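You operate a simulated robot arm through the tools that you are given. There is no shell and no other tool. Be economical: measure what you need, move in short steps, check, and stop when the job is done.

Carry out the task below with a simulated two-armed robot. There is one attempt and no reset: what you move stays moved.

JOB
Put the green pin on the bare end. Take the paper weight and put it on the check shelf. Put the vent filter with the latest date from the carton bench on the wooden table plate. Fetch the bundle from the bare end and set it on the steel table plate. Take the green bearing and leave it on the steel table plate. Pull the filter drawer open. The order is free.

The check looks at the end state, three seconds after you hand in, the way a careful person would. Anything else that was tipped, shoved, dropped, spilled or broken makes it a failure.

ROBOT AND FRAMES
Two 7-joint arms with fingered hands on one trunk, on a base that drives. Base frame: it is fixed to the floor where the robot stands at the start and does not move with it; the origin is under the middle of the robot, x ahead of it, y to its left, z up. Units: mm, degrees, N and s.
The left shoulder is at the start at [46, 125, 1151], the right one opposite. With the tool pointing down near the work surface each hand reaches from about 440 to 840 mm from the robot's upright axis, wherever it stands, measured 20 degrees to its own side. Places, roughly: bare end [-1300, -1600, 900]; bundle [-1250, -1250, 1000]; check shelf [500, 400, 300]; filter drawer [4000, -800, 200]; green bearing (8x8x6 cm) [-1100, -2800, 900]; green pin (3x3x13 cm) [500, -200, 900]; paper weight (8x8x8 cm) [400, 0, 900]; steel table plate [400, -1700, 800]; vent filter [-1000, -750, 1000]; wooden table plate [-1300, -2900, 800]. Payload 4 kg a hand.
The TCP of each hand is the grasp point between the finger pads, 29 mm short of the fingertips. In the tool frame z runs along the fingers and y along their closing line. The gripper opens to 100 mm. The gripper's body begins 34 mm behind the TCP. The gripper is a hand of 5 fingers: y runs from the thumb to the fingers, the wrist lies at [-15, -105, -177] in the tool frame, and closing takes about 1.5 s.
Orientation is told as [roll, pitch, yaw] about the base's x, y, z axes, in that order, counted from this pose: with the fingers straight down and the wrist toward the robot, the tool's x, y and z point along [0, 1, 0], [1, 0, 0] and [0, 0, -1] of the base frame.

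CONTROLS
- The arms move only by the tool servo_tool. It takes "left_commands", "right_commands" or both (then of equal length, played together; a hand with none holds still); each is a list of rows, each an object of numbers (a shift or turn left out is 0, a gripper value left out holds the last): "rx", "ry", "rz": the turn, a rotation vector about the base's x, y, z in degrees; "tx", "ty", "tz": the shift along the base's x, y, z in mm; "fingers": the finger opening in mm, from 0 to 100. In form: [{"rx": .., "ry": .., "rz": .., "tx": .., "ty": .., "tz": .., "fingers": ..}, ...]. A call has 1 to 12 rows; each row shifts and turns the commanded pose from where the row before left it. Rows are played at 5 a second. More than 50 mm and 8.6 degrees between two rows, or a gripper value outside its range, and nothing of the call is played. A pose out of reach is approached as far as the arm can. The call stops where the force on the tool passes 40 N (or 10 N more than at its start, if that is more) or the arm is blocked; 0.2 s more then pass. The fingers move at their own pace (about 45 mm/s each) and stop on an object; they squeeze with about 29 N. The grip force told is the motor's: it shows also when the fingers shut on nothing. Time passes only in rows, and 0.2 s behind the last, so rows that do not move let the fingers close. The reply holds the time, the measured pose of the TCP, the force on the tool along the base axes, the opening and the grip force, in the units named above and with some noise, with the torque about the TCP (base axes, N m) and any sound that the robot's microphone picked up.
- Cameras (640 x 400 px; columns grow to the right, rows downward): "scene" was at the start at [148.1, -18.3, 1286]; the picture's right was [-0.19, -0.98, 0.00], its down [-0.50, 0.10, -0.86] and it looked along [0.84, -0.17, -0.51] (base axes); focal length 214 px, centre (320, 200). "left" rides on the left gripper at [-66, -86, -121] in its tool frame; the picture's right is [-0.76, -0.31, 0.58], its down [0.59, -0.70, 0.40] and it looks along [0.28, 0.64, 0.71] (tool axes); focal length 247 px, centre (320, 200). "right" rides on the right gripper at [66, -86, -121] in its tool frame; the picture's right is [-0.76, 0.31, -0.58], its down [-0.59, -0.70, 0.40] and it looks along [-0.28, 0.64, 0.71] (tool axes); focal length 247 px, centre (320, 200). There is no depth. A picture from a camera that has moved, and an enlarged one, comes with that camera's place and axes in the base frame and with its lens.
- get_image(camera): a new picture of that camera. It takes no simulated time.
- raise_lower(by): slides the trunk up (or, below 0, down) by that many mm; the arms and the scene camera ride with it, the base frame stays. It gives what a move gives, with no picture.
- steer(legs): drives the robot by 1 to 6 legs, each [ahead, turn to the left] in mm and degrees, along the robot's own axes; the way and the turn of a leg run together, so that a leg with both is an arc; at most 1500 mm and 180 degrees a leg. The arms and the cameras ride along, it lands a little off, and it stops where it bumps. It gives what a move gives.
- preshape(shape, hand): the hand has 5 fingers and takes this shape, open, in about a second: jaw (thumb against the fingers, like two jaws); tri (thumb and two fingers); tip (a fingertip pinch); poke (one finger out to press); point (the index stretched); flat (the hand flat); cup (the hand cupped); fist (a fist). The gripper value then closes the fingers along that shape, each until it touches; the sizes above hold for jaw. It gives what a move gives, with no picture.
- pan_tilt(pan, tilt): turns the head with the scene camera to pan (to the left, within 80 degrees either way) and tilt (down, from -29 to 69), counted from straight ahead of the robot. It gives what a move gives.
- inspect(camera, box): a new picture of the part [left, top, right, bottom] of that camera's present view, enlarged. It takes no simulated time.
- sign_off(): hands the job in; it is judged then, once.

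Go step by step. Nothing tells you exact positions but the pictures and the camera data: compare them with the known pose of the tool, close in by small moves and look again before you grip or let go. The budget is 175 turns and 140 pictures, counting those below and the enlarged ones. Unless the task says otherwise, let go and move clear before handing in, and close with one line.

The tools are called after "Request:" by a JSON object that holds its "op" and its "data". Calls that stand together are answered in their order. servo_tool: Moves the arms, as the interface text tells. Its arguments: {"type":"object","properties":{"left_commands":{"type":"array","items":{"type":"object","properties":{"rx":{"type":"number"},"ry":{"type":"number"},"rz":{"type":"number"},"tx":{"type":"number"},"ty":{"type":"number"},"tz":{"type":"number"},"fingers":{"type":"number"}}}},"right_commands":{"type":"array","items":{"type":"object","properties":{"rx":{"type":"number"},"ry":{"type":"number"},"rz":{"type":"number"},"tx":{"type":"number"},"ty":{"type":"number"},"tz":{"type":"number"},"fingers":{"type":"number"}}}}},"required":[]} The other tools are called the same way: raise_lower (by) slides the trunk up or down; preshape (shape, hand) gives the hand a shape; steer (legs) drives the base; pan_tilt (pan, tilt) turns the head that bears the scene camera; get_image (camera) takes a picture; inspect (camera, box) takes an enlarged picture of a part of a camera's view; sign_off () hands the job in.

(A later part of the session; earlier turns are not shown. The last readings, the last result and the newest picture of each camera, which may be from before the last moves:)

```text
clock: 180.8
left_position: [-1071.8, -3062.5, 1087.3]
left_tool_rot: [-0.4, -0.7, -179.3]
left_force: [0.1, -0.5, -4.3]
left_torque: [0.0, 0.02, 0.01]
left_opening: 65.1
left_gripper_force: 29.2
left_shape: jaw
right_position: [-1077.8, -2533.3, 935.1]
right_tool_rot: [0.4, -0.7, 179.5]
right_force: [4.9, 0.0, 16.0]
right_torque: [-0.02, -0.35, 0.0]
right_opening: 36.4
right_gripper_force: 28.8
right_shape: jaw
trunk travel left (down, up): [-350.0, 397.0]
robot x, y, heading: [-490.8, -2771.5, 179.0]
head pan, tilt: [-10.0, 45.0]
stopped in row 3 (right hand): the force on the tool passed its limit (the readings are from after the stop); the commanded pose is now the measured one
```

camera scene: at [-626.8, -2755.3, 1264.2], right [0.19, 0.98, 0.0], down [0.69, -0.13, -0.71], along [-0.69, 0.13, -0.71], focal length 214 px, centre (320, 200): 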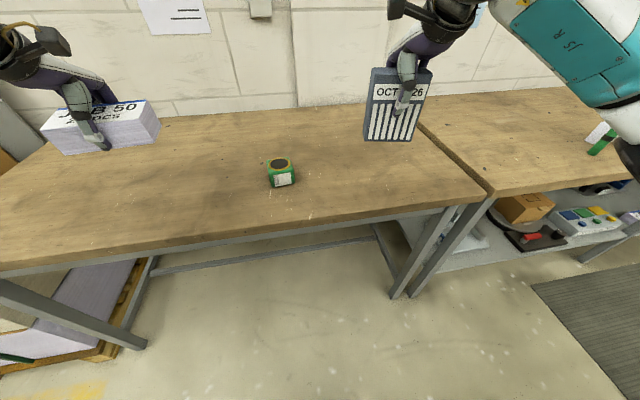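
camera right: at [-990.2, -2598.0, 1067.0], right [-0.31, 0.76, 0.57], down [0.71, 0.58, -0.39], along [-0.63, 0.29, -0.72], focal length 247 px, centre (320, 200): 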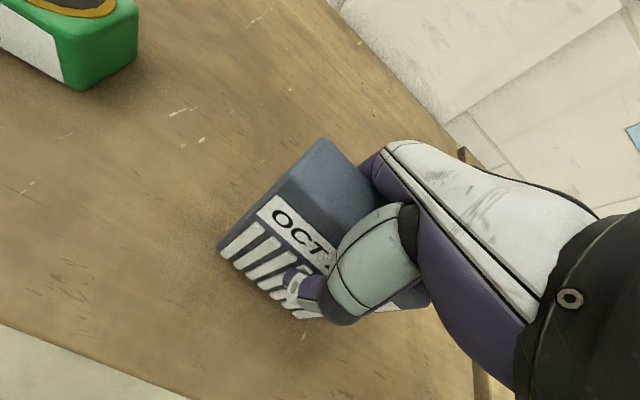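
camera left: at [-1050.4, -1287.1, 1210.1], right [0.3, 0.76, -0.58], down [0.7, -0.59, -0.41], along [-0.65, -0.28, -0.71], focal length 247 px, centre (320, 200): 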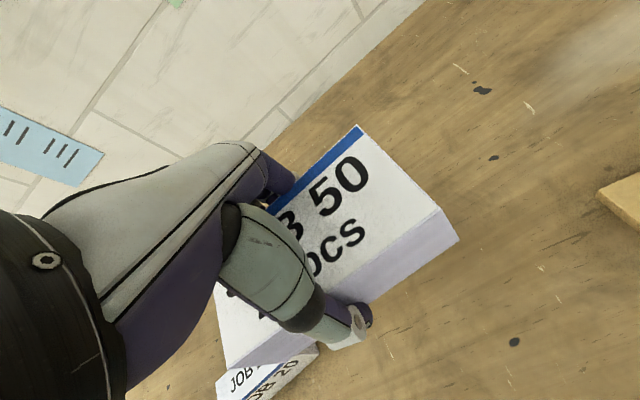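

Contact; the wooden tabletop is at about z 838. I'll relieve the pressure, release and lift.

Request:
{"op": "servo_tool", "data": {"right_commands": [{"tz": 2}, {}, {"fingers": 50}, {"fingers": 75}, {"fingers": 100}, {}, {}]}}

Request:
{"op": "get_image", "data": {"camera": "right"}}

Request:
{"op": "servo_tool", "data": {"right_commands": [{"tz": 20}, {"tz": 40}, {"tz": 45}, {"tz": 45}]}}

Request:
{"op": "get_image", "data": {"camera": "scene"}}

```text
clock: 182.4
left_position: [-1072.0, -3061.0, 1087.9]
left_tool_rot: [-0.3, -0.8, -179.2]
left_force: [0.9, 0.2, -3.5]
left_torque: [0.02, 0.02, 0.01]
left_opening: 65.2
left_gripper_force: 29.0
left_shape: jaw
right_position: [-1077.6, -2532.7, 934.4]
right_tool_rot: [0.2, -0.2, 179.5]
right_force: [0.5, 0.6, 0.4]
right_torque: [0.01, 0.0, 0.0]
right_opening: 99.7
right_gripper_force: 0.1
right_shape: jaw
trunk travel left (down, up): [-350.0, 397.0]
robot x, y, heading: [-490.8, -2770.6, 179.1]
head pan, tilt: [-10.0, 45.0]
```

```text
57 pictures are left
camera right: at [-991.8, -2597.0, 1054.7], right [-0.3, 0.76, 0.57], down [0.71, 0.58, -0.4], along [-0.64, 0.28, -0.71], focal length 247 px, centre (320, 200)
```

right: 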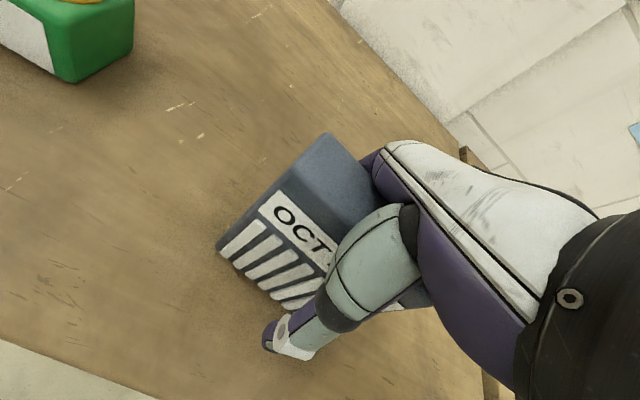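

```text
clock: 183.4
left_position: [-1071.5, -3061.9, 1088.2]
left_tool_rot: [-0.3, -0.7, -179.3]
left_force: [0.8, -0.3, -3.9]
left_torque: [-0.01, 0.02, 0.03]
left_opening: 65.1
left_gripper_force: 29.6
left_shape: jaw
right_position: [-1076.7, -2531.5, 1083.6]
right_tool_rot: [0.3, -0.2, 179.5]
right_force: [0.3, -0.7, -0.1]
right_torque: [0.0, 0.04, -0.01]
right_opening: 99.7
right_gripper_force: 0.0
right_shape: jaw
trunk travel left (down, up): [-350.0, 397.0]
robot x, y, heading: [-496.0, -2769.6, 179.1]
head pan, tilt: [-10.0, 45.0]
```

```text
56 pictures are left
camera scene: at [-626.5, -2755.5, 1264.3], right [0.19, 0.98, 0.0], down [0.69, -0.13, -0.71], along [-0.69, 0.14, -0.71], focal length 214 px, centre (320, 200)
```

scene: 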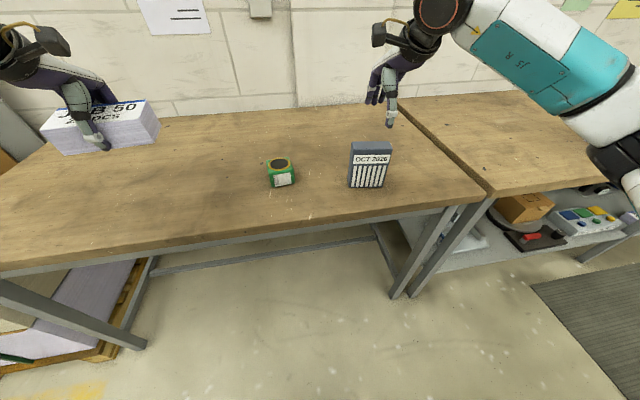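

The filter stands on the wooden table. Next I'll move the right hand over the bearing.

Request:
{"op": "servo_tool", "data": {"right_commands": [{"tx": -8, "ty": -40}, {"tx": -8, "ty": -40}, {"tx": -8, "ty": -40}, {"tx": -8, "ty": -40}, {"tx": -8, "ty": -40}, {"tx": -10, "ty": -40}, {"tz": -40}]}}

Request:
{"op": "get_image", "data": {"camera": "right"}}

Request:
{"op": "inspect", "data": {"camera": "scene", "box": [230, 130, 350, 205]}}

```text
clock: 185.1
left_position: [-1072.7, -3061.5, 1089.7]
left_tool_rot: [-0.3, -0.8, -179.3]
left_force: [-0.3, 0.0, -4.3]
left_torque: [0.01, 0.03, -0.02]
left_opening: 64.9
left_gripper_force: 28.7
left_shape: jaw
right_position: [-1127.7, -2772.1, 1043.2]
right_tool_rot: [0.4, -0.3, 179.5]
right_force: [0.8, -0.2, -0.4]
right_torque: [-0.04, -0.03, -0.03]
right_opening: 99.7
right_gripper_force: 0.0
right_shape: jaw
trunk travel left (down, up): [-350.0, 397.0]
robot x, y, heading: [-489.6, -2768.6, 178.9]
head pan, tilt: [-10.0, 45.0]
```

```text
55 pictures are left
camera right: at [-1041.4, -2837.3, 1164.9], right [-0.3, 0.76, 0.57], down [0.71, 0.58, -0.41], along [-0.64, 0.28, -0.71], focal length 247 px, centre (320, 200)
```

right: 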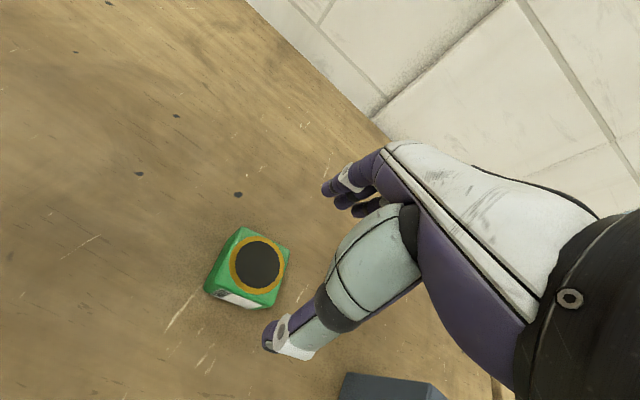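

```text
5.33 times, centred on (290, 168) of scene
camera zoom: at [-627.3, -2754.7, 1264.1], right [0.19, 0.98, 0.0], down [0.69, -0.14, -0.71], along [-0.69, 0.13, -0.71], focal length 1144 px, centre (480, 373)
```

zoom: 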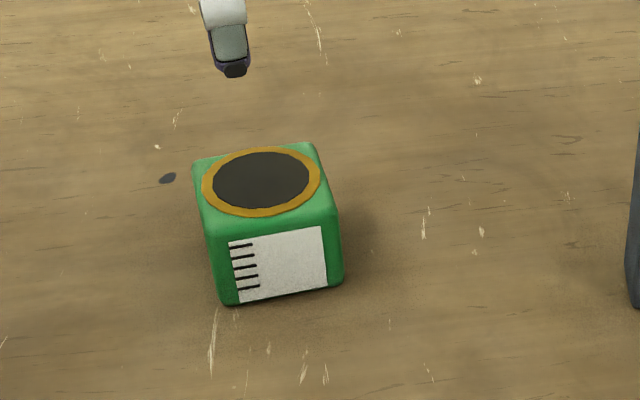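

The bearing's top centre triangulates to [−1147,−2773,899]. I'll shift over it and lower partway.

Request:
{"op": "servo_tool", "data": {"right_commands": [{"tx": -20, "ty": -1, "rz": 2}, {"tz": -40}, {"tz": -38}, {}]}}

Request:
{"op": "get_image", "data": {"camera": "right"}}

```text
clock: 186.1
left_position: [-1071.8, -3062.2, 1089.1]
left_tool_rot: [-0.3, -0.7, -179.3]
left_force: [-0.3, -0.2, -4.6]
left_torque: [0.01, 0.04, -0.01]
left_opening: 65.2
left_gripper_force: 28.6
left_shape: jaw
right_position: [-1147.2, -2773.5, 965.1]
right_tool_rot: [0.4, -0.3, -178.5]
right_force: [0.3, 0.4, -0.4]
right_torque: [-0.02, 0.03, 0.01]
right_opening: 99.6
right_gripper_force: 0.1
right_shape: jaw
trunk travel left (down, up): [-350.0, 397.0]
robot x, y, heading: [-493.0, -2771.2, 178.9]
head pan, tilt: [-10.0, 45.0]
```

```text
53 pictures are left
camera right: at [-1058.7, -2835.0, 1086.3], right [-0.32, 0.75, 0.57], down [0.69, 0.6, -0.41], along [-0.65, 0.26, -0.71], focal length 247 px, centre (320, 200)
```

right: 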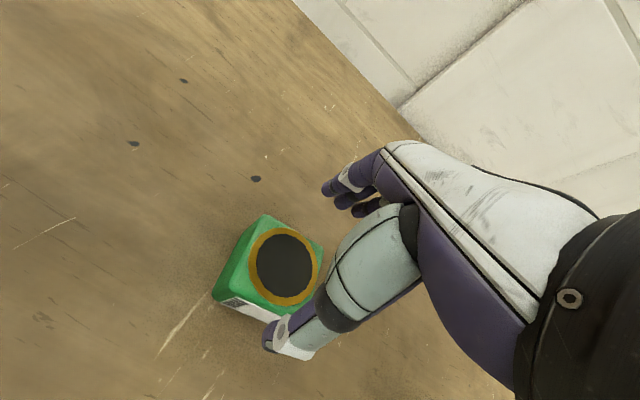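

Centred. Descending and gripping.

Request:
{"op": "servo_tool", "data": {"right_commands": [{"tz": -35}, {"tz": -30}, {"tz": -17}, {"fingers": 0}, {}, {}, {}, {}, {}]}}

Request:
{"op": "servo_tool", "data": {"right_commands": [{"tz": 20}, {"tz": 40}, {"tz": 45}, {"tz": 45}, {"tz": 40}, {"tz": 20}]}}

Request:
{"op": "get_image", "data": {"camera": "right"}}

```text
clock: 188.1
left_position: [-1072.0, -3062.1, 1088.2]
left_tool_rot: [-0.2, -0.7, -179.3]
left_force: [-0.6, -0.5, -3.5]
left_torque: [0.03, 0.03, 0.0]
left_opening: 65.2
left_gripper_force: 29.1
left_shape: jaw
right_position: [-1147.6, -2773.8, 885.4]
right_tool_rot: [0.4, -0.5, -178.4]
right_force: [-3.2, 1.0, 12.7]
right_torque: [-0.03, -0.45, 0.04]
right_opening: 58.7
right_gripper_force: 28.2
right_shape: jaw
trunk travel left (down, up): [-350.0, 397.0]
robot x, y, heading: [-489.0, -2765.7, 179.1]
head pan, tilt: [-10.0, 45.0]
```

```text
clock: 189.4
left_position: [-1071.9, -3062.4, 1087.9]
left_tool_rot: [-0.4, -0.6, -179.3]
left_force: [-0.1, -0.4, -4.0]
left_torque: [0.0, 0.01, -0.02]
left_opening: 65.2
left_gripper_force: 28.6
left_shape: jaw
right_position: [-1147.2, -2773.9, 1093.3]
right_tool_rot: [0.3, -0.3, -178.4]
right_force: [-0.2, -2.2, -4.6]
right_torque: [0.04, 0.02, 0.0]
right_opening: 58.0
right_gripper_force: 28.6
right_shape: jaw
trunk travel left (down, up): [-350.0, 397.0]
robot x, y, heading: [-493.1, -2769.0, 179.3]
head pan, tilt: [-10.0, 45.0]
```

```text
52 pictures are left
camera right: at [-1059.1, -2834.9, 1214.6], right [-0.33, 0.75, 0.57], down [0.69, 0.61, -0.4], along [-0.65, 0.26, -0.71], focal length 247 px, centre (320, 200)
```

right: 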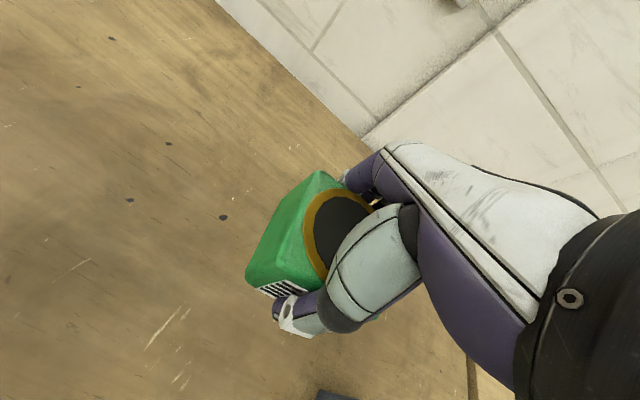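

The bearing is held. I'll drive back up the aisle and face the steel table from its west side, turning in the middle of the aisle.

Request:
{"op": "steer", "data": {"legs": [[0, -93.4]]}}

Request:
{"op": "steer", "data": {"legs": [[1075, 0]]}}

Request:
{"op": "steer", "data": {"legs": [[0, -85.5]]}}

Request:
{"op": "pan_tilt", "data": {"pan": 0, "tilt": 40}}

Request:
{"op": "get_image", "data": {"camera": "scene"}}

```text
clock: 193.8
left_position: [-750.4, -2174.3, 1087.7]
left_tool_rot: [-0.4, -0.7, 87.5]
left_force: [-0.5, 0.3, -4.2]
left_torque: [-0.01, -0.03, 0.0]
left_opening: 64.6
left_gripper_force: 28.9
left_shape: jaw
right_position: [-456.8, -2114.9, 1093.5]
right_tool_rot: [0.3, -0.3, 88.3]
right_force: [0.2, 0.6, -3.1]
right_torque: [0.01, 0.04, 0.01]
right_opening: 57.6
right_gripper_force: 28.8
right_shape: jaw
trunk travel left (down, up): [-350.0, 397.0]
robot x, y, heading: [-492.7, -2768.5, 86.1]
head pan, tilt: [-10.0, 45.0]
```

```text
clock: 199.3
left_position: [-666.5, -1103.4, 1086.2]
left_tool_rot: [-0.3, -0.7, 87.2]
left_force: [0.0, 0.5, -4.1]
left_torque: [0.01, 0.01, 0.0]
left_opening: 64.6
left_gripper_force: 29.1
left_shape: jaw
right_position: [-373.7, -1046.5, 1092.1]
right_tool_rot: [0.3, -0.3, 87.9]
right_force: [0.7, 0.6, -3.0]
right_torque: [0.01, 0.01, -0.01]
right_opening: 58.0
right_gripper_force: 28.6
right_shape: jaw
trunk travel left (down, up): [-350.0, 397.0]
robot x, y, heading: [-410.4, -1702.9, 85.8]
head pan, tilt: [-10.0, 45.0]
```

```text
clock: 203.4
left_position: [167.9, -1405.8, 1087.5]
left_tool_rot: [-0.3, -0.6, 1.2]
left_force: [0.5, 0.2, -3.4]
left_torque: [0.01, -0.04, 0.01]
left_opening: 64.3
left_gripper_force: 29.2
left_shape: jaw
right_position: [245.2, -1695.0, 1092.5]
right_tool_rot: [0.3, -0.1, 1.9]
right_force: [0.5, -0.3, -4.0]
right_torque: [0.01, -0.03, 0.03]
right_opening: 57.7
right_gripper_force: 29.1
right_shape: jaw
trunk travel left (down, up): [-350.0, 397.0]
robot x, y, heading: [-410.5, -1702.5, -0.6]
head pan, tilt: [-10.0, 45.0]
```

```text
clock: 204.1
left_position: [168.6, -1404.8, 1087.8]
left_tool_rot: [-0.3, -0.5, 1.1]
left_force: [0.2, 0.0, -3.7]
left_torque: [-0.03, 0.01, 0.01]
left_opening: 64.3
left_gripper_force: 28.8
left_shape: jaw
right_position: [245.3, -1693.7, 1093.0]
right_tool_rot: [0.3, -0.2, 1.9]
right_force: [0.4, 0.4, -3.3]
right_torque: [0.01, -0.05, -0.03]
right_opening: 57.6
right_gripper_force: 28.8
right_shape: jaw
trunk travel left (down, up): [-350.0, 397.0]
robot x, y, heading: [-412.5, -1699.2, -0.8]
head pan, tilt: [0.0, 40.0]
```

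```text
51 pictures are left
camera scene: at [-265.5, -1703.3, 1271.4], right [-0.01, -1.0, 0.0], down [-0.64, 0.01, -0.77], along [0.77, -0.01, -0.64], focal length 214 px, centre (320, 200)
```

scene: 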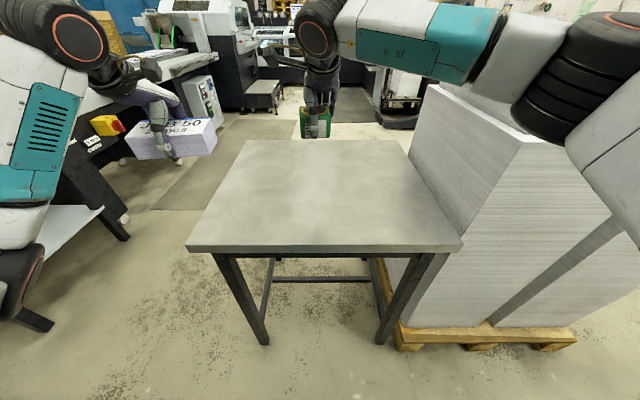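

The steel table is empty, spanning x 67…700 and y −2070…−1375. I'll drive forward 120 mm, then set the bundle down with the left hand and the bearing with the right.

Request:
{"op": "steer", "data": {"legs": [[120, 0]]}}

Request:
{"op": "servo_tool", "data": {"left_commands": [{"tx": 0, "ty": -40}, {"ty": -40}, {"ty": -40}, {"ty": -25}, {"tz": -40}, {"tz": -40}, {"tz": -40}], "right_commands": [{"tx": -15, "ty": -40}, {"tx": -15, "ty": -40}, {"ty": -40}, {"ty": -20}, {"tz": -40}, {"tz": -40}, {"tz": -40}]}}

Request:
{"op": "get_image", "data": {"camera": "scene"}}

```text
clock: 205.3
left_position: [289.7, -1408.5, 1087.5]
left_tool_rot: [-0.4, -0.6, 1.0]
left_force: [0.2, -0.4, -4.1]
left_torque: [0.01, -0.02, -0.02]
left_opening: 64.5
left_gripper_force: 29.4
left_shape: jaw
right_position: [365.8, -1696.7, 1091.8]
right_tool_rot: [0.3, 0.0, 1.9]
right_force: [0.0, 0.2, -3.5]
right_torque: [-0.01, 0.02, 0.01]
right_opening: 57.7
right_gripper_force: 28.8
right_shape: jaw
trunk travel left (down, up): [-350.0, 397.0]
robot x, y, heading: [-288.1, -1704.5, -0.6]
head pan, tilt: [0.0, 40.0]
```

```text
clock: 206.9
left_position: [290.7, -1553.2, 966.6]
left_tool_rot: [-0.4, -0.7, 1.0]
left_force: [0.4, -0.1, -4.8]
left_torque: [0.0, 0.0, -0.01]
left_opening: 64.3
left_gripper_force: 29.0
left_shape: jaw
right_position: [337.0, -1836.5, 971.6]
right_tool_rot: [0.3, -0.2, 1.9]
right_force: [0.4, -0.3, -3.0]
right_torque: [0.03, -0.04, -0.01]
right_opening: 57.7
right_gripper_force: 28.6
right_shape: jaw
trunk travel left (down, up): [-350.0, 397.0]
robot x, y, heading: [-289.8, -1699.3, -0.5]
head pan, tilt: [0.0, 40.0]
```

```text
50 pictures are left
camera scene: at [-144.6, -1705.2, 1271.3], right [-0.01, -1.0, 0.0], down [-0.64, 0.01, -0.77], along [0.77, -0.01, -0.64], focal length 214 px, centre (320, 200)
```

scene: 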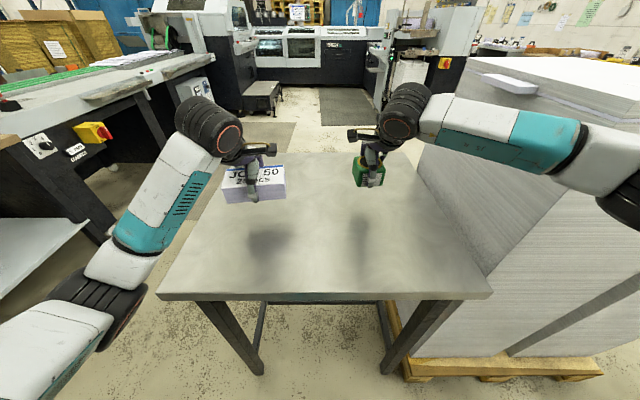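

Both items are over the table (top ≈ z 842). Lowering both close to contact.

Request:
{"op": "servo_tool", "data": {"left_commands": [{"tz": -35}, {"tz": -30}, {"tz": -5}, {}], "right_commands": [{"tz": -35}, {"tz": -30}, {"tz": -4}, {}]}}

Request:
{"op": "servo_tool", "data": {"left_commands": [{"tz": -3}, {"tz": -3}, {}], "right_commands": [{"tz": -3}, {"tz": -3}, {}]}}

```text
clock: 207.9
left_position: [288.8, -1553.0, 897.3]
left_tool_rot: [-0.1, -0.7, 1.1]
left_force: [-0.6, -0.6, -3.2]
left_torque: [0.01, 0.0, 0.01]
left_opening: 64.5
left_gripper_force: 29.3
left_shape: jaw
right_position: [336.4, -1837.6, 903.4]
right_tool_rot: [0.4, -0.2, 1.8]
right_force: [0.3, -0.7, -3.5]
right_torque: [-0.01, -0.02, -0.01]
right_opening: 57.8
right_gripper_force: 28.8
right_shape: jaw
trunk travel left (down, up): [-350.0, 397.0]
robot x, y, heading: [-290.0, -1700.8, -0.6]
head pan, tilt: [0.0, 40.0]
```

```text
clock: 208.7
left_position: [287.3, -1552.6, 891.5]
left_tool_rot: [-0.4, -0.6, 1.1]
left_force: [-0.2, 0.6, -4.6]
left_torque: [-0.02, 0.02, -0.04]
left_opening: 64.4
left_gripper_force: 29.4
left_shape: jaw
right_position: [335.0, -1836.9, 896.8]
right_tool_rot: [0.2, -0.2, 1.8]
right_force: [-1.1, 0.4, -3.7]
right_torque: [-0.01, 0.02, -0.01]
right_opening: 57.4
right_gripper_force: 29.4
right_shape: jaw
trunk travel left (down, up): [-350.0, 397.0]
robot x, y, heading: [-286.5, -1704.6, -0.9]
head pan, tilt: [0.0, 40.0]
```

Request:
{"op": "servo_tool", "data": {"left_commands": [{"tz": -3}, {"tz": -2}, {}], "right_commands": [{"tz": -3}, {"tz": -2}, {}]}}

Request:
{"op": "servo_tool", "data": {"left_commands": [{"tz": -3}, {"tz": -2}, {}], "right_commands": [{"tz": -3}, {"tz": -2}, {}]}}

Request:
{"op": "servo_tool", "data": {"left_commands": [{"tz": -2}, {"tz": -2}, {}], "right_commands": [{"tz": -2}, {"tz": -2}, {}]}}

```text
clock: 209.5
left_position: [289.8, -1552.5, 886.8]
left_tool_rot: [-0.3, -0.6, 1.0]
left_force: [0.6, -0.5, -4.3]
left_torque: [-0.01, -0.02, 0.0]
left_opening: 64.4
left_gripper_force: 29.5
left_shape: jaw
right_position: [336.0, -1836.2, 892.6]
right_tool_rot: [0.3, -0.2, 1.9]
right_force: [0.7, -0.7, -3.9]
right_torque: [-0.01, 0.0, 0.02]
right_opening: 57.6
right_gripper_force: 29.5
right_shape: jaw
trunk travel left (down, up): [-350.0, 397.0]
robot x, y, heading: [-288.8, -1703.2, -0.6]
head pan, tilt: [0.0, 40.0]
```

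```text
clock: 210.3
left_position: [288.1, -1553.1, 883.4]
left_tool_rot: [-0.4, -0.7, 1.0]
left_force: [0.8, 0.3, 0.5]
left_torque: [0.12, 0.13, 0.01]
left_opening: 64.3
left_gripper_force: 29.3
left_shape: jaw
right_position: [335.0, -1837.3, 887.7]
right_tool_rot: [0.4, -0.2, 1.9]
right_force: [-0.9, 0.1, -3.4]
right_torque: [-0.03, 0.0, -0.01]
right_opening: 57.8
right_gripper_force: 29.4
right_shape: jaw
trunk travel left (down, up): [-350.0, 397.0]
robot x, y, heading: [-292.4, -1703.5, -0.8]
head pan, tilt: [0.0, 40.0]
```

```text
clock: 211.1
left_position: [288.9, -1552.9, 881.3]
left_tool_rot: [-0.4, -1.2, 1.1]
left_force: [5.8, 1.9, 18.3]
left_torque: [0.09, 0.71, -0.03]
left_opening: 64.5
left_gripper_force: 29.0
left_shape: jaw
right_position: [335.9, -1837.3, 886.0]
right_tool_rot: [0.4, -0.4, 1.8]
right_force: [1.0, -0.8, 5.3]
right_torque: [-0.02, 0.29, -0.01]
right_opening: 57.5
right_gripper_force: 29.5
right_shape: jaw
trunk travel left (down, up): [-350.0, 397.0]
robot x, y, heading: [-288.8, -1700.6, -0.7]
head pan, tilt: [0.0, 40.0]
```

Both items have touched down. I'll open both hands and lift straight up.

Request:
{"op": "servo_tool", "data": {"left_commands": [{"tz": 1, "fingers": 80}, {"fingers": 100}, {}, {}, {"tz": 20}, {"tz": 40}, {"tz": 45}, {"tz": 45}, {"tz": 45}], "right_commands": [{"tz": -1, "fingers": 75}, {"fingers": 100}, {}, {}, {"tz": 20}, {"tz": 40}, {"tz": 45}, {"tz": 45}, {"tz": 45}]}}

Request:
{"op": "get_image", "data": {"camera": "scene"}}

```text
clock: 213.1
left_position: [287.7, -1550.8, 1075.1]
left_tool_rot: [-0.4, -0.7, 1.0]
left_force: [0.5, 0.3, -1.2]
left_torque: [-0.04, 0.0, 0.0]
left_opening: 99.9
left_gripper_force: 0.2
left_shape: jaw
right_position: [334.1, -1835.9, 1077.9]
right_tool_rot: [0.3, -0.3, 1.8]
right_force: [0.1, 0.5, -0.1]
right_torque: [-0.02, -0.05, 0.0]
right_opening: 100.0
right_gripper_force: 0.1
right_shape: jaw
trunk travel left (down, up): [-350.0, 397.0]
robot x, y, heading: [-287.9, -1701.6, -0.8]
head pan, tilt: [0.0, 40.0]
```

```text
49 pictures are left
camera scene: at [-146.8, -1704.5, 1271.7], right [-0.01, -1.0, 0.0], down [-0.64, 0.01, -0.77], along [0.77, -0.01, -0.64], focal length 214 px, centre (320, 200)
```

scene: 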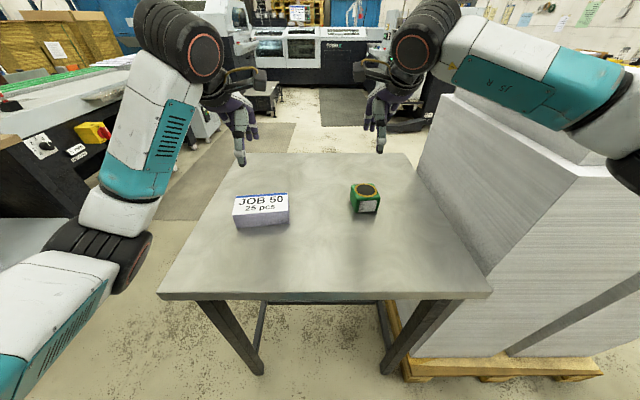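

Both items rest on the steel table. Last is the filter drawer at about [4000,−800,200]. I'll drive out into the aisle at y≈−850 and look toward it.

Request:
{"op": "steer", "data": {"legs": [[-130, 0], [0, 90], [850, 0], [0, -90]]}}

Request:
{"op": "pan_tilt", "data": {"pan": 0, "tilt": 15}}

Request:
{"op": "get_image", "data": {"camera": "scene"}}

```text
clock: 226.2
left_position: [175.3, -712.9, 1074.1]
left_tool_rot: [-0.2, -0.7, 0.1]
left_force: [0.2, 0.3, -0.2]
left_torque: [0.02, 0.01, -0.04]
left_opening: 99.9
left_gripper_force: 0.0
left_shape: jaw
right_position: [218.1, -998.6, 1077.3]
right_tool_rot: [0.3, -0.2, 1.1]
right_force: [0.2, 0.8, 0.0]
right_torque: [0.02, 0.0, -0.02]
right_opening: 99.9
right_gripper_force: 0.1
right_shape: jaw
trunk travel left (down, up): [-350.0, 397.0]
robot x, y, heading: [-403.3, -855.6, -1.8]
head pan, tilt: [0.0, 40.0]
```

```text
clock: 227.1
left_position: [175.0, -711.9, 1073.8]
left_tool_rot: [-0.2, -0.8, 0.1]
left_force: [0.3, 0.3, 0.1]
left_torque: [-0.02, -0.01, 0.03]
left_opening: 100.0
left_gripper_force: 0.1
left_shape: jaw
right_position: [216.8, -996.9, 1077.3]
right_tool_rot: [0.4, -0.1, 1.0]
right_force: [0.1, -0.1, 0.3]
right_torque: [0.02, 0.0, -0.02]
right_opening: 99.8
right_gripper_force: 0.1
right_shape: jaw
trunk travel left (down, up): [-350.0, 397.0]
robot x, y, heading: [-407.2, -853.5, -1.9]
head pan, tilt: [0.0, 15.0]
```

```text
48 pictures are left
camera scene: at [-253.4, -859.1, 1311.0], right [-0.03, -1.0, 0.0], down [-0.26, 0.01, -0.97], along [0.97, -0.03, -0.26], focal length 214 px, centre (320, 200)
```

scene: 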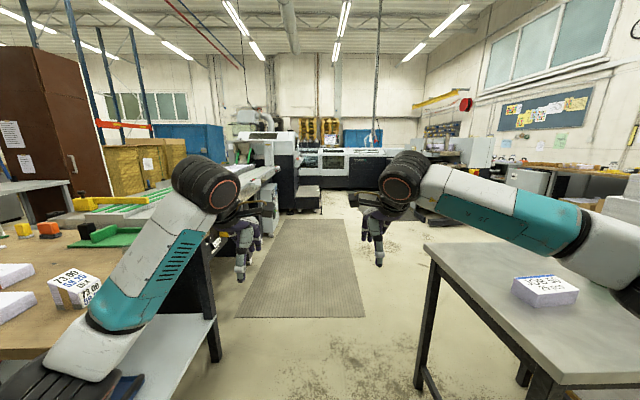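

The way ahead is clear along the mat. I'll zoom in on the far machines to find the drawer.

Request:
{"op": "inspect", "data": {"camera": "scene", "box": [230, 120, 500, 260]}}

Request:
{"op": "steer", "data": {"legs": [[1400, 2]]}}

Request:
{"op": "get_image", "data": {"camera": "scene"}}

```text
2.37 times, centred on (365, 190) of scene
camera zoom: at [-253.4, -859.1, 1311.0], right [-0.03, -1.0, 0.0], down [-0.26, 0.01, -0.97], along [0.97, -0.03, -0.26], focal length 508 px, centre (213, 224)
```

zoom: 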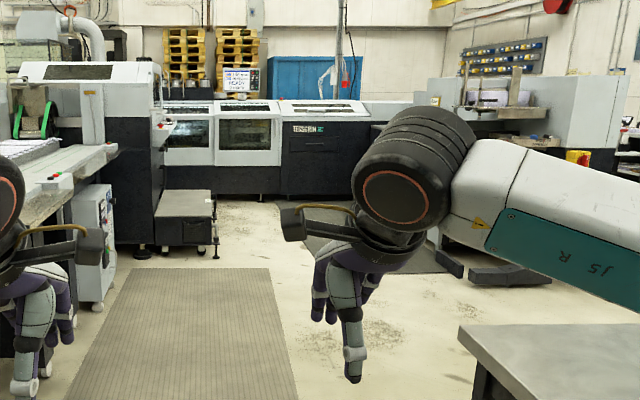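

```text
clock: 234.1
left_position: [1577.1, -717.5, 1073.6]
left_tool_rot: [-0.3, -0.6, 1.7]
left_force: [0.2, 0.3, -0.2]
left_torque: [0.01, 0.02, -0.04]
left_opening: 99.7
left_gripper_force: 0.0
left_shape: jaw
right_position: [1627.5, -1001.9, 1075.8]
right_tool_rot: [0.3, -0.3, 2.6]
right_force: [-0.1, 0.9, 0.0]
right_torque: [0.0, -0.01, 0.02]
right_opening: 99.7
right_gripper_force: 0.1
right_shape: jaw
trunk travel left (down, up): [-350.0, 397.0]
robot x, y, heading: [1003.5, -874.2, -0.1]
head pan, tilt: [0.0, 15.0]
```

```text
46 pictures are left
camera scene: at [1152.8, -875.2, 1311.0], right [0.0, -1.0, 0.0], down [-0.26, 0.0, -0.97], along [0.97, 0.0, -0.26], focal length 214 px, centre (320, 200)
```

scene: 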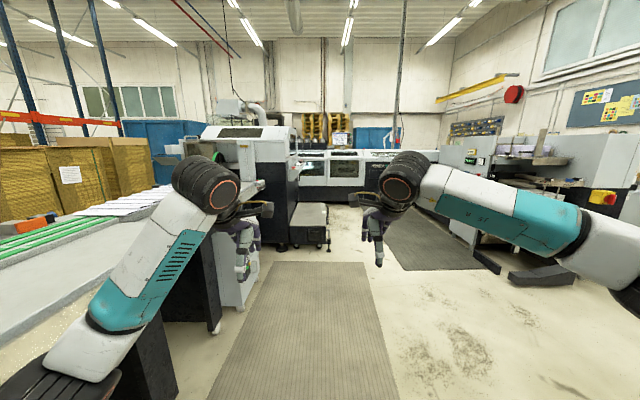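

The thing at the predicted place is the low grey-topped unit straight ahead. I'll zoom in on it.

Request:
{"op": "inspect", "data": {"camera": "scene", "box": [250, 180, 370, 260]}}

Request:
{"op": "steer", "data": {"legs": [[1300, 0]]}}

Request:
{"op": "get_image", "data": {"camera": "scene"}}

```text
5.00 times, centred on (310, 220) of scene
camera zoom: at [1152.8, -875.2, 1311.0], right [0.0, -1.0, 0.0], down [-0.26, 0.0, -0.97], along [0.97, 0.0, -0.26], focal length 1072 px, centre (370, 100)
```

zoom: 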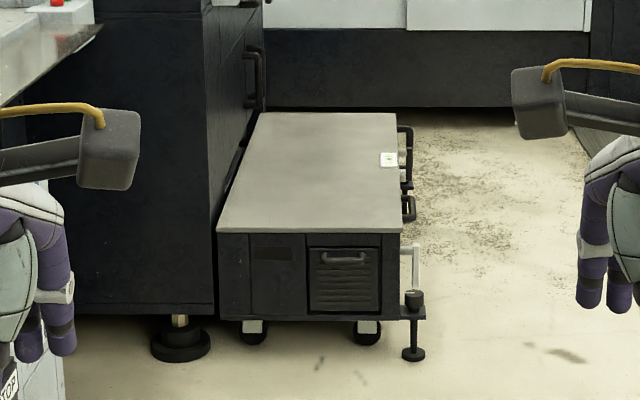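

```text
clock: 240.6
left_position: [2870.7, -721.9, 1074.3]
left_tool_rot: [-0.2, -0.8, 1.6]
left_force: [-0.2, -0.2, -0.1]
left_torque: [0.03, 0.01, -0.01]
left_opening: 99.8
left_gripper_force: 0.2
left_shape: jaw
right_position: [2920.0, -1004.8, 1077.0]
right_tool_rot: [0.3, -0.3, 2.4]
right_force: [0.0, -0.3, 0.4]
right_torque: [0.02, -0.03, -0.02]
right_opening: 99.7
right_gripper_force: 0.1
right_shape: jaw
trunk travel left (down, up): [-350.0, 397.0]
robot x, y, heading: [2295.1, -874.0, -0.1]
head pan, tilt: [0.0, 15.0]
```

```text
44 pictures are left
camera scene: at [2445.7, -878.2, 1311.0], right [0.0, -1.0, 0.0], down [-0.26, 0.0, -0.97], along [0.97, 0.0, -0.26], focal length 214 px, centre (320, 200)
```

scene: 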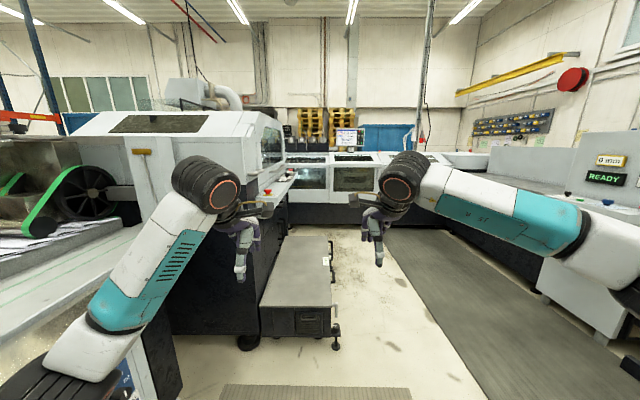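

The low unit has a grille drawer on its near end and some handles on its right side. I'll inspect closer to see which one is labelled as the filter drawer.

Request:
{"op": "inspect", "data": {"camera": "scene", "box": [240, 220, 360, 360]}}

Request:
{"op": "steer", "data": {"legs": [[500, 0]]}}

Request:
{"op": "pan_tilt", "data": {"pan": 0, "tilt": 50}}

Request:
{"op": "get_image", "data": {"camera": "scene"}}

```text
2.86 times, centred on (300, 290) of scene
camera zoom: at [2445.7, -878.2, 1311.0], right [0.0, -1.0, 0.0], down [-0.26, 0.0, -0.97], along [0.97, 0.0, -0.26], focal length 613 px, centre (377, -57)
```

zoom: 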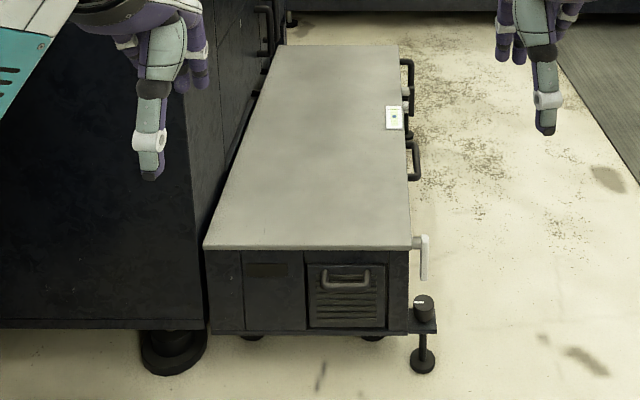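

```text
clock: 243.5
left_position: [3371.8, -721.5, 1073.9]
left_tool_rot: [-0.2, -0.6, 1.7]
left_force: [-0.7, -0.3, 0.6]
left_torque: [0.02, 0.01, 0.01]
left_opening: 99.8
left_gripper_force: 0.1
left_shape: jaw
right_position: [3420.7, -1006.0, 1077.2]
right_tool_rot: [0.4, -0.2, 2.4]
right_force: [-0.8, 1.2, 0.4]
right_torque: [-0.04, -0.01, 0.01]
right_opening: 99.7
right_gripper_force: 0.1
right_shape: jaw
trunk travel left (down, up): [-350.0, 397.0]
robot x, y, heading: [2795.8, -880.1, -0.1]
head pan, tilt: [0.0, 15.0]
```

```text
clock: 244.5
left_position: [3371.1, -720.6, 1073.5]
left_tool_rot: [-0.2, -0.7, 1.7]
left_force: [-0.1, -0.4, -0.5]
left_torque: [0.0, 0.01, 0.0]
left_opening: 99.9
left_gripper_force: 0.1
left_shape: jaw
right_position: [3421.0, -1006.2, 1077.1]
right_tool_rot: [0.3, -0.2, 2.5]
right_force: [0.8, 0.3, -0.3]
right_torque: [-0.02, 0.01, 0.03]
right_opening: 99.6
right_gripper_force: 0.1
right_shape: jaw
trunk travel left (down, up): [-350.0, 397.0]
robot x, y, heading: [2791.7, -876.9, 0.2]
head pan, tilt: [0.0, 50.0]
```

```text
42 pictures are left
camera scene: at [2930.1, -878.9, 1257.4], right [0.0, -1.0, 0.0], down [-0.77, 0.0, -0.64], along [0.64, 0.0, -0.77], focal length 214 px, centre (320, 200)
```

scene: 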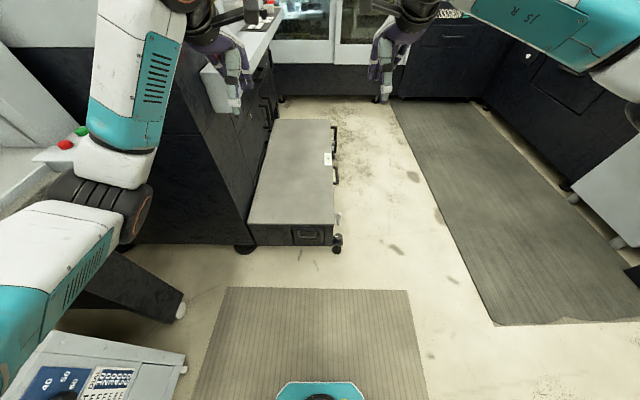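

The louvered drawer is at the near end (front x≈3550, y≈−815). Before choosing, I'll drive round to view the unit's right side and its handles.

Request:
{"op": "steer", "data": {"legs": [[0, -45], [900, 0], [0, 110]]}}

Request:
{"op": "pan_tilt", "data": {"pan": 0, "tilt": 40}}

Request:
{"op": "get_image", "data": {"camera": "scene"}}

```text
clock: 256.0
left_position: [3542.8, -933.3, 1075.2]
left_tool_rot: [-0.3, -0.8, 65.8]
left_force: [-0.4, 1.2, 0.0]
left_torque: [0.02, 0.01, 0.0]
left_opening: 99.9
left_gripper_force: 0.1
left_shape: jaw
right_position: [3819.9, -1014.4, 1077.2]
right_tool_rot: [0.3, -0.2, 66.5]
right_force: [-1.2, -0.8, 0.1]
right_torque: [0.01, -0.03, -0.04]
right_opening: 99.9
right_gripper_force: 0.0
right_shape: jaw
trunk travel left (down, up): [-350.0, 397.0]
robot x, y, heading: [3431.8, -1523.6, 64.1]
head pan, tilt: [0.0, 50.0]
```

```text
clock: 256.7
left_position: [3542.3, -934.3, 1074.0]
left_tool_rot: [-0.4, -0.7, 65.8]
left_force: [-0.1, -0.7, 0.7]
left_torque: [-0.01, 0.01, 0.05]
left_opening: 99.9
left_gripper_force: 0.0
left_shape: jaw
right_position: [3819.8, -1014.7, 1077.1]
right_tool_rot: [0.3, -0.2, 66.6]
right_force: [-0.5, -0.1, 0.6]
right_torque: [-0.02, 0.01, -0.01]
right_opening: 99.6
right_gripper_force: 0.0
right_shape: jaw
trunk travel left (down, up): [-350.0, 397.0]
robot x, y, heading: [3431.2, -1523.3, 64.2]
head pan, tilt: [0.0, 40.0]
```

```text
41 pictures are left
camera scene: at [3495.8, -1395.9, 1271.4], right [0.9, -0.44, 0.0], down [-0.28, -0.58, -0.77], along [0.33, 0.69, -0.64], focal length 214 px, centre (320, 200)
```

scene: 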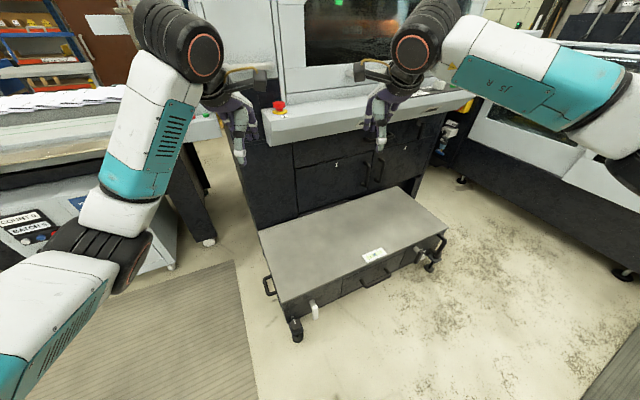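

Request:
{"op": "inspect", "data": {"camera": "scene", "box": [250, 210, 460, 350]}}

```text
2.86 times, centred on (355, 280) of scene
camera zoom: at [3495.8, -1395.9, 1271.4], right [0.9, -0.44, 0.0], down [-0.28, -0.58, -0.77], along [0.33, 0.69, -0.64], focal length 613 px, centre (220, -29)
```

zoom: 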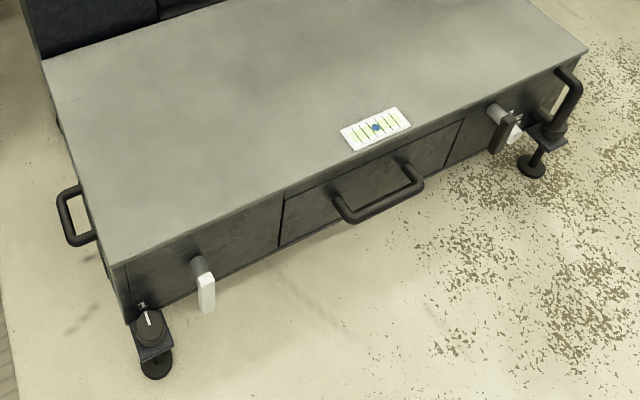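

The unit's right side carries a wide centre drawer with a bow handle at about [4010,−990,230], which matches the hinted x=4000; the louvered end drawer is 450 mm off. I'll lower the trunk and look at the fronts for labels before deciding.

Request:
{"op": "raise_lower", "data": {"by": -340}}

Request:
{"op": "pan_tilt", "data": {"pan": -10, "tilt": 30}}

Request:
{"op": "get_image", "data": {"camera": "scene"}}

```text
clock: 260.0
left_position: [3543.4, -934.2, 735.2]
left_tool_rot: [-0.3, -0.7, 65.9]
left_force: [-0.4, -0.4, 0.7]
left_torque: [0.04, 0.02, 0.0]
left_opening: 99.9
left_gripper_force: 0.0
left_shape: jaw
right_position: [3820.2, -1015.0, 738.5]
right_tool_rot: [0.3, -0.3, 66.5]
right_force: [-0.4, 0.5, 0.0]
right_torque: [0.01, -0.02, 0.02]
right_opening: 100.0
right_gripper_force: 0.1
right_shape: jaw
trunk travel left (down, up): [-10.0, 737.0]
robot x, y, heading: [3428.4, -1522.6, 64.2]
head pan, tilt: [0.0, 40.0]
```

```text
clock: 260.7
left_position: [3541.1, -933.7, 734.7]
left_tool_rot: [-0.3, -0.7, 65.8]
left_force: [-0.7, 0.7, 0.2]
left_torque: [0.03, -0.02, -0.04]
left_opening: 99.9
left_gripper_force: 0.1
left_shape: jaw
right_position: [3820.2, -1014.4, 736.8]
right_tool_rot: [0.3, -0.2, 66.6]
right_force: [0.4, 0.1, 0.2]
right_torque: [-0.02, 0.01, 0.02]
right_opening: 99.9
right_gripper_force: 0.1
right_shape: jaw
trunk travel left (down, up): [-10.0, 737.0]
robot x, y, heading: [3428.7, -1523.9, 64.2]
head pan, tilt: [-10.0, 30.0]
```

```text
39 pictures are left
camera scene: at [3569.1, -1280.9, 930.6], right [0.81, -0.59, 0.0], down [-0.29, -0.41, -0.87], along [0.51, 0.7, -0.5], focal length 214 px, centre (320, 200)
```

scene: 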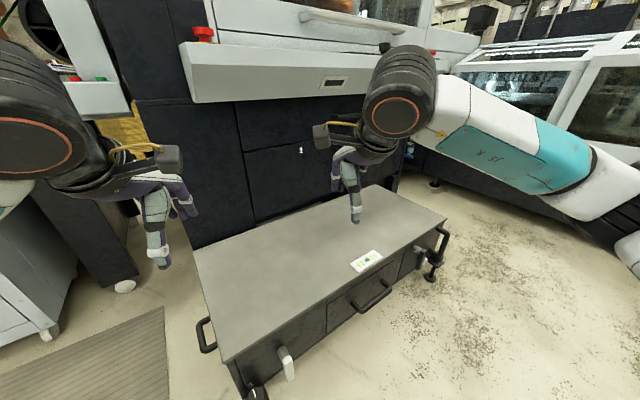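

Request:
{"op": "inspect", "data": {"camera": "scene", "box": [220, 230, 460, 390]}}

```text
2.50 times, centred on (340, 310) of scene
camera zoom: at [3569.1, -1280.9, 930.6], right [0.81, -0.59, 0.0], down [-0.29, -0.41, -0.87], along [0.51, 0.7, -0.5], focal length 536 px, centre (270, -75)
```

zoom: 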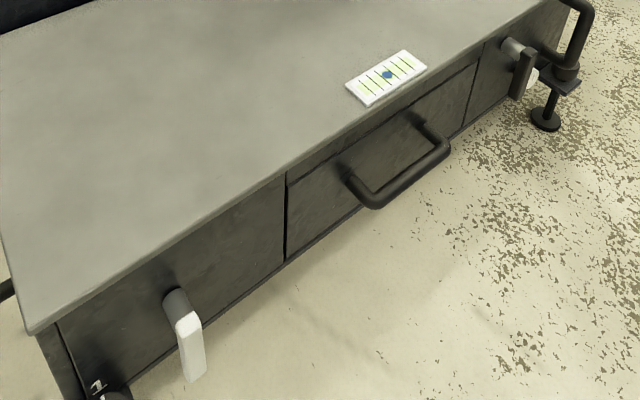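

There are no text labels on this side. I'll also get a close look at the louvered end before deciding, backing around to its front.

Request:
{"op": "steer", "data": {"legs": [[0, -94], [-420, 0], [0, 70]]}}

Request:
{"op": "pan_tilt", "data": {"pan": 0, "tilt": 35}}

Request:
{"op": "get_image", "data": {"camera": "scene"}}

```text
clock: 270.4
left_position: [3413.4, -821.5, 734.8]
left_tool_rot: [-0.3, -0.7, 41.3]
left_force: [0.1, -0.3, 0.5]
left_torque: [0.01, 0.01, 0.0]
left_opening: 99.8
left_gripper_force: 0.1
left_shape: jaw
right_position: [3632.0, -1008.4, 737.5]
right_tool_rot: [0.2, -0.2, 42.2]
right_force: [-0.4, 0.7, 0.4]
right_torque: [0.0, 0.02, -0.01]
right_opening: 99.8
right_gripper_force: 0.0
right_shape: jaw
trunk travel left (down, up): [-10.0, 737.0]
robot x, y, heading: [3070.8, -1310.9, 39.8]
head pan, tilt: [-10.0, 30.0]
```

```text
clock: 271.1
left_position: [3413.8, -821.6, 734.8]
left_tool_rot: [-0.3, -0.7, 41.3]
left_force: [0.0, -0.1, -0.1]
left_torque: [-0.02, 0.01, 0.01]
left_opening: 99.8
left_gripper_force: 0.1
left_shape: jaw
right_position: [3632.2, -1008.6, 737.0]
right_tool_rot: [0.2, -0.3, 42.3]
right_force: [-0.1, -0.8, -0.3]
right_torque: [-0.02, 0.0, 0.02]
right_opening: 99.7
right_gripper_force: 0.0
right_shape: jaw
trunk travel left (down, up): [-10.0, 737.0]
robot x, y, heading: [3068.5, -1306.3, 39.6]
head pan, tilt: [0.0, 35.0]
```

```text
37 pictures are left
camera scene: at [3283.6, -1135.0, 922.9], right [0.64, -0.77, 0.0], down [-0.44, -0.37, -0.82], along [0.63, 0.52, -0.57], focal length 214 px, centre (320, 200)
```

scene: 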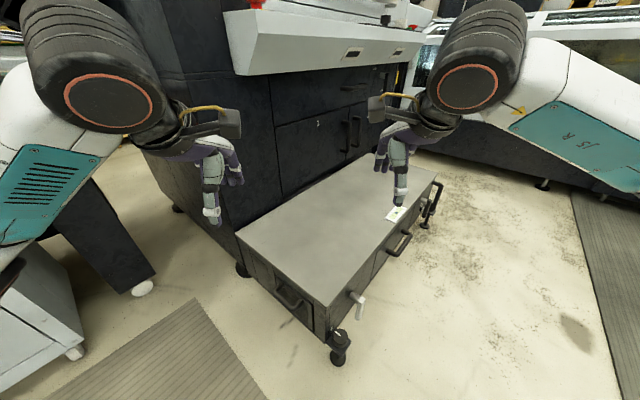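

Request:
{"op": "inspect", "data": {"camera": "scene", "box": [225, 225, 375, 370]}}

```text
2.76 times, centred on (300, 298) of scene
camera zoom: at [3283.6, -1135.0, 922.9], right [0.64, -0.77, 0.0], down [-0.44, -0.37, -0.82], along [0.63, 0.52, -0.57], focal length 592 px, centre (375, -69)
```

zoom: 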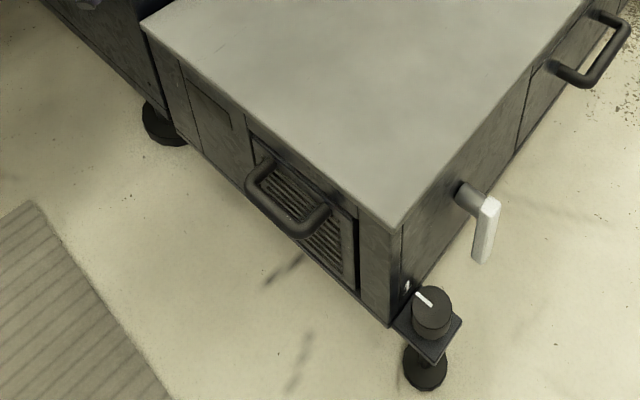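

The louvered end looks like a filter cassette, but the side drawer also fits the location. I'll first test the louvered one gently by hooking its handle (bar ≈[3489,−822,298]) with the left hand; a fixed panel simply won't move. First I'm orienting the hand and descending nearer.

Request:
{"op": "servo_tool", "data": {"left_commands": [{"rz": -8.2, "tz": -20}, {"rz": -8.2, "tz": -30}, {"rz": -8.2, "tz": -40}, {"rz": -8.2, "tz": -40}, {"rz": -8.2, "tz": -40}, {"tz": -40}, {"tz": -30, "ry": -6}, {"ry": -7}, {"ry": -7}, {}]}}

Request:
{"op": "get_image", "data": {"camera": "left"}}

Request:
{"op": "get_image", "data": {"camera": "scene"}}

```text
clock: 273.3
left_position: [3412.7, -822.3, 494.3]
left_tool_rot: [-0.4, -20.8, 0.4]
left_force: [-0.1, 0.7, 0.2]
left_torque: [-0.01, 0.02, 0.0]
left_opening: 100.0
left_gripper_force: 0.0
left_shape: jaw
right_position: [3632.6, -1008.9, 736.0]
right_tool_rot: [0.2, -0.2, 42.2]
right_force: [0.5, 0.4, 0.3]
right_torque: [0.02, 0.01, -0.02]
right_opening: 100.1
right_gripper_force: 0.1
right_shape: jaw
trunk travel left (down, up): [-10.0, 737.0]
robot x, y, heading: [3071.1, -1313.1, 39.8]
head pan, tilt: [0.0, 35.0]
```

```text
35 pictures are left
camera left: at [3289.6, -888.1, 579.1], right [-0.08, -0.76, -0.64], down [-0.52, 0.58, -0.63], along [0.85, 0.28, -0.44], focal length 247 px, centre (320, 200)
```

left: 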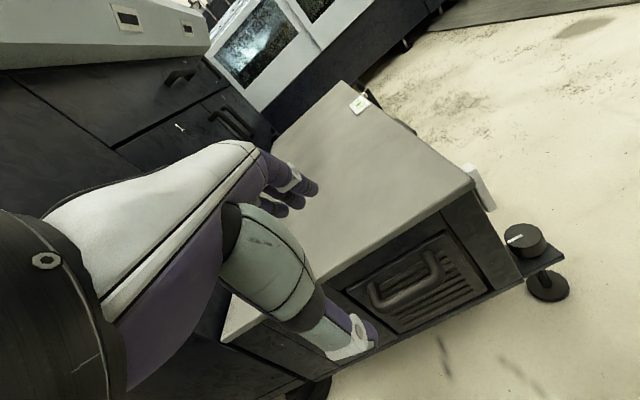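

```text
34 pictures are left
camera scene: at [3283.5, -1135.0, 922.9], right [0.64, -0.77, 0.0], down [-0.44, -0.37, -0.82], along [0.63, 0.52, -0.57], focal length 214 px, centre (320, 200)
```

scene: 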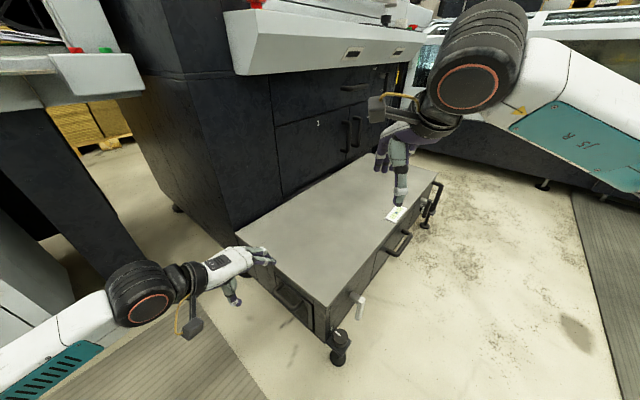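

Request:
{"op": "inspect", "data": {"camera": "left", "box": [300, 170, 580, 345]}}

```text
2.29 times, centred on (440, 258) of left
camera zoom: at [3289.6, -888.1, 579.1], right [-0.08, -0.76, -0.64], down [-0.52, 0.58, -0.63], along [0.85, 0.28, -0.44], focal length 564 px, centre (46, 69)
```

zoom: 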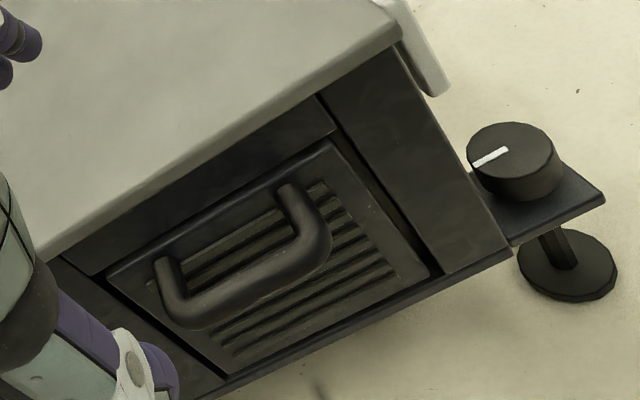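

The panel sits recessed with clear gaps all round and a bow handle: a real drawer front with filter louvers. The bar is at about [3488,−816,282]. I'll tilt more and approach diagonally with a narrow opening.

Request:
{"op": "servo_tool", "data": {"left_commands": [{"ry": -7, "tx": 4, "ty": 2, "tz": -30, "fingers": 45}, {"ry": -7, "tx": 4, "ty": 2, "tz": -40}, {"tx": 4, "ty": 2, "tz": -40}, {"tz": -12}, {}]}}

Request:
{"op": "get_image", "data": {"camera": "left"}}

```text
clock: 274.5
left_position: [3424.5, -814.8, 372.7]
left_tool_rot: [-0.4, -34.6, 0.4]
left_force: [-0.2, -0.2, -0.6]
left_torque: [0.01, 0.04, -0.01]
left_opening: 45.7
left_gripper_force: 0.0
left_shape: jaw
right_position: [3632.6, -1008.5, 737.1]
right_tool_rot: [0.3, -0.2, 42.1]
right_force: [-0.9, -0.3, 0.3]
right_torque: [0.04, 0.0, -0.01]
right_opening: 99.9
right_gripper_force: 0.1
right_shape: jaw
trunk travel left (down, up): [-10.0, 737.0]
robot x, y, heading: [3070.2, -1314.1, 39.7]
head pan, tilt: [0.0, 35.0]
```

```text
32 pictures are left
camera left: at [3285.2, -881.4, 424.6], right [0.08, -0.76, -0.64], down [-0.35, 0.58, -0.73], along [0.93, 0.28, -0.22], focal length 247 px, centre (320, 200)
```

left: 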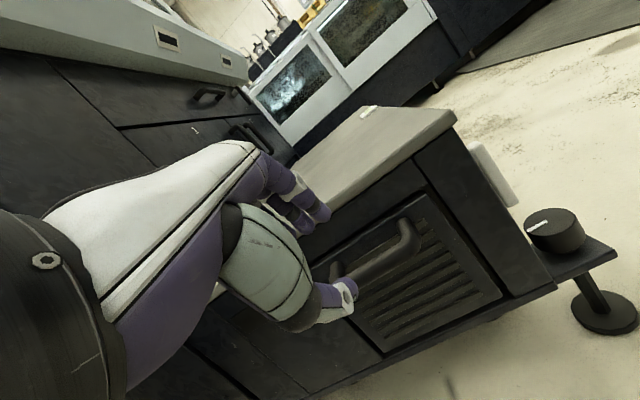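

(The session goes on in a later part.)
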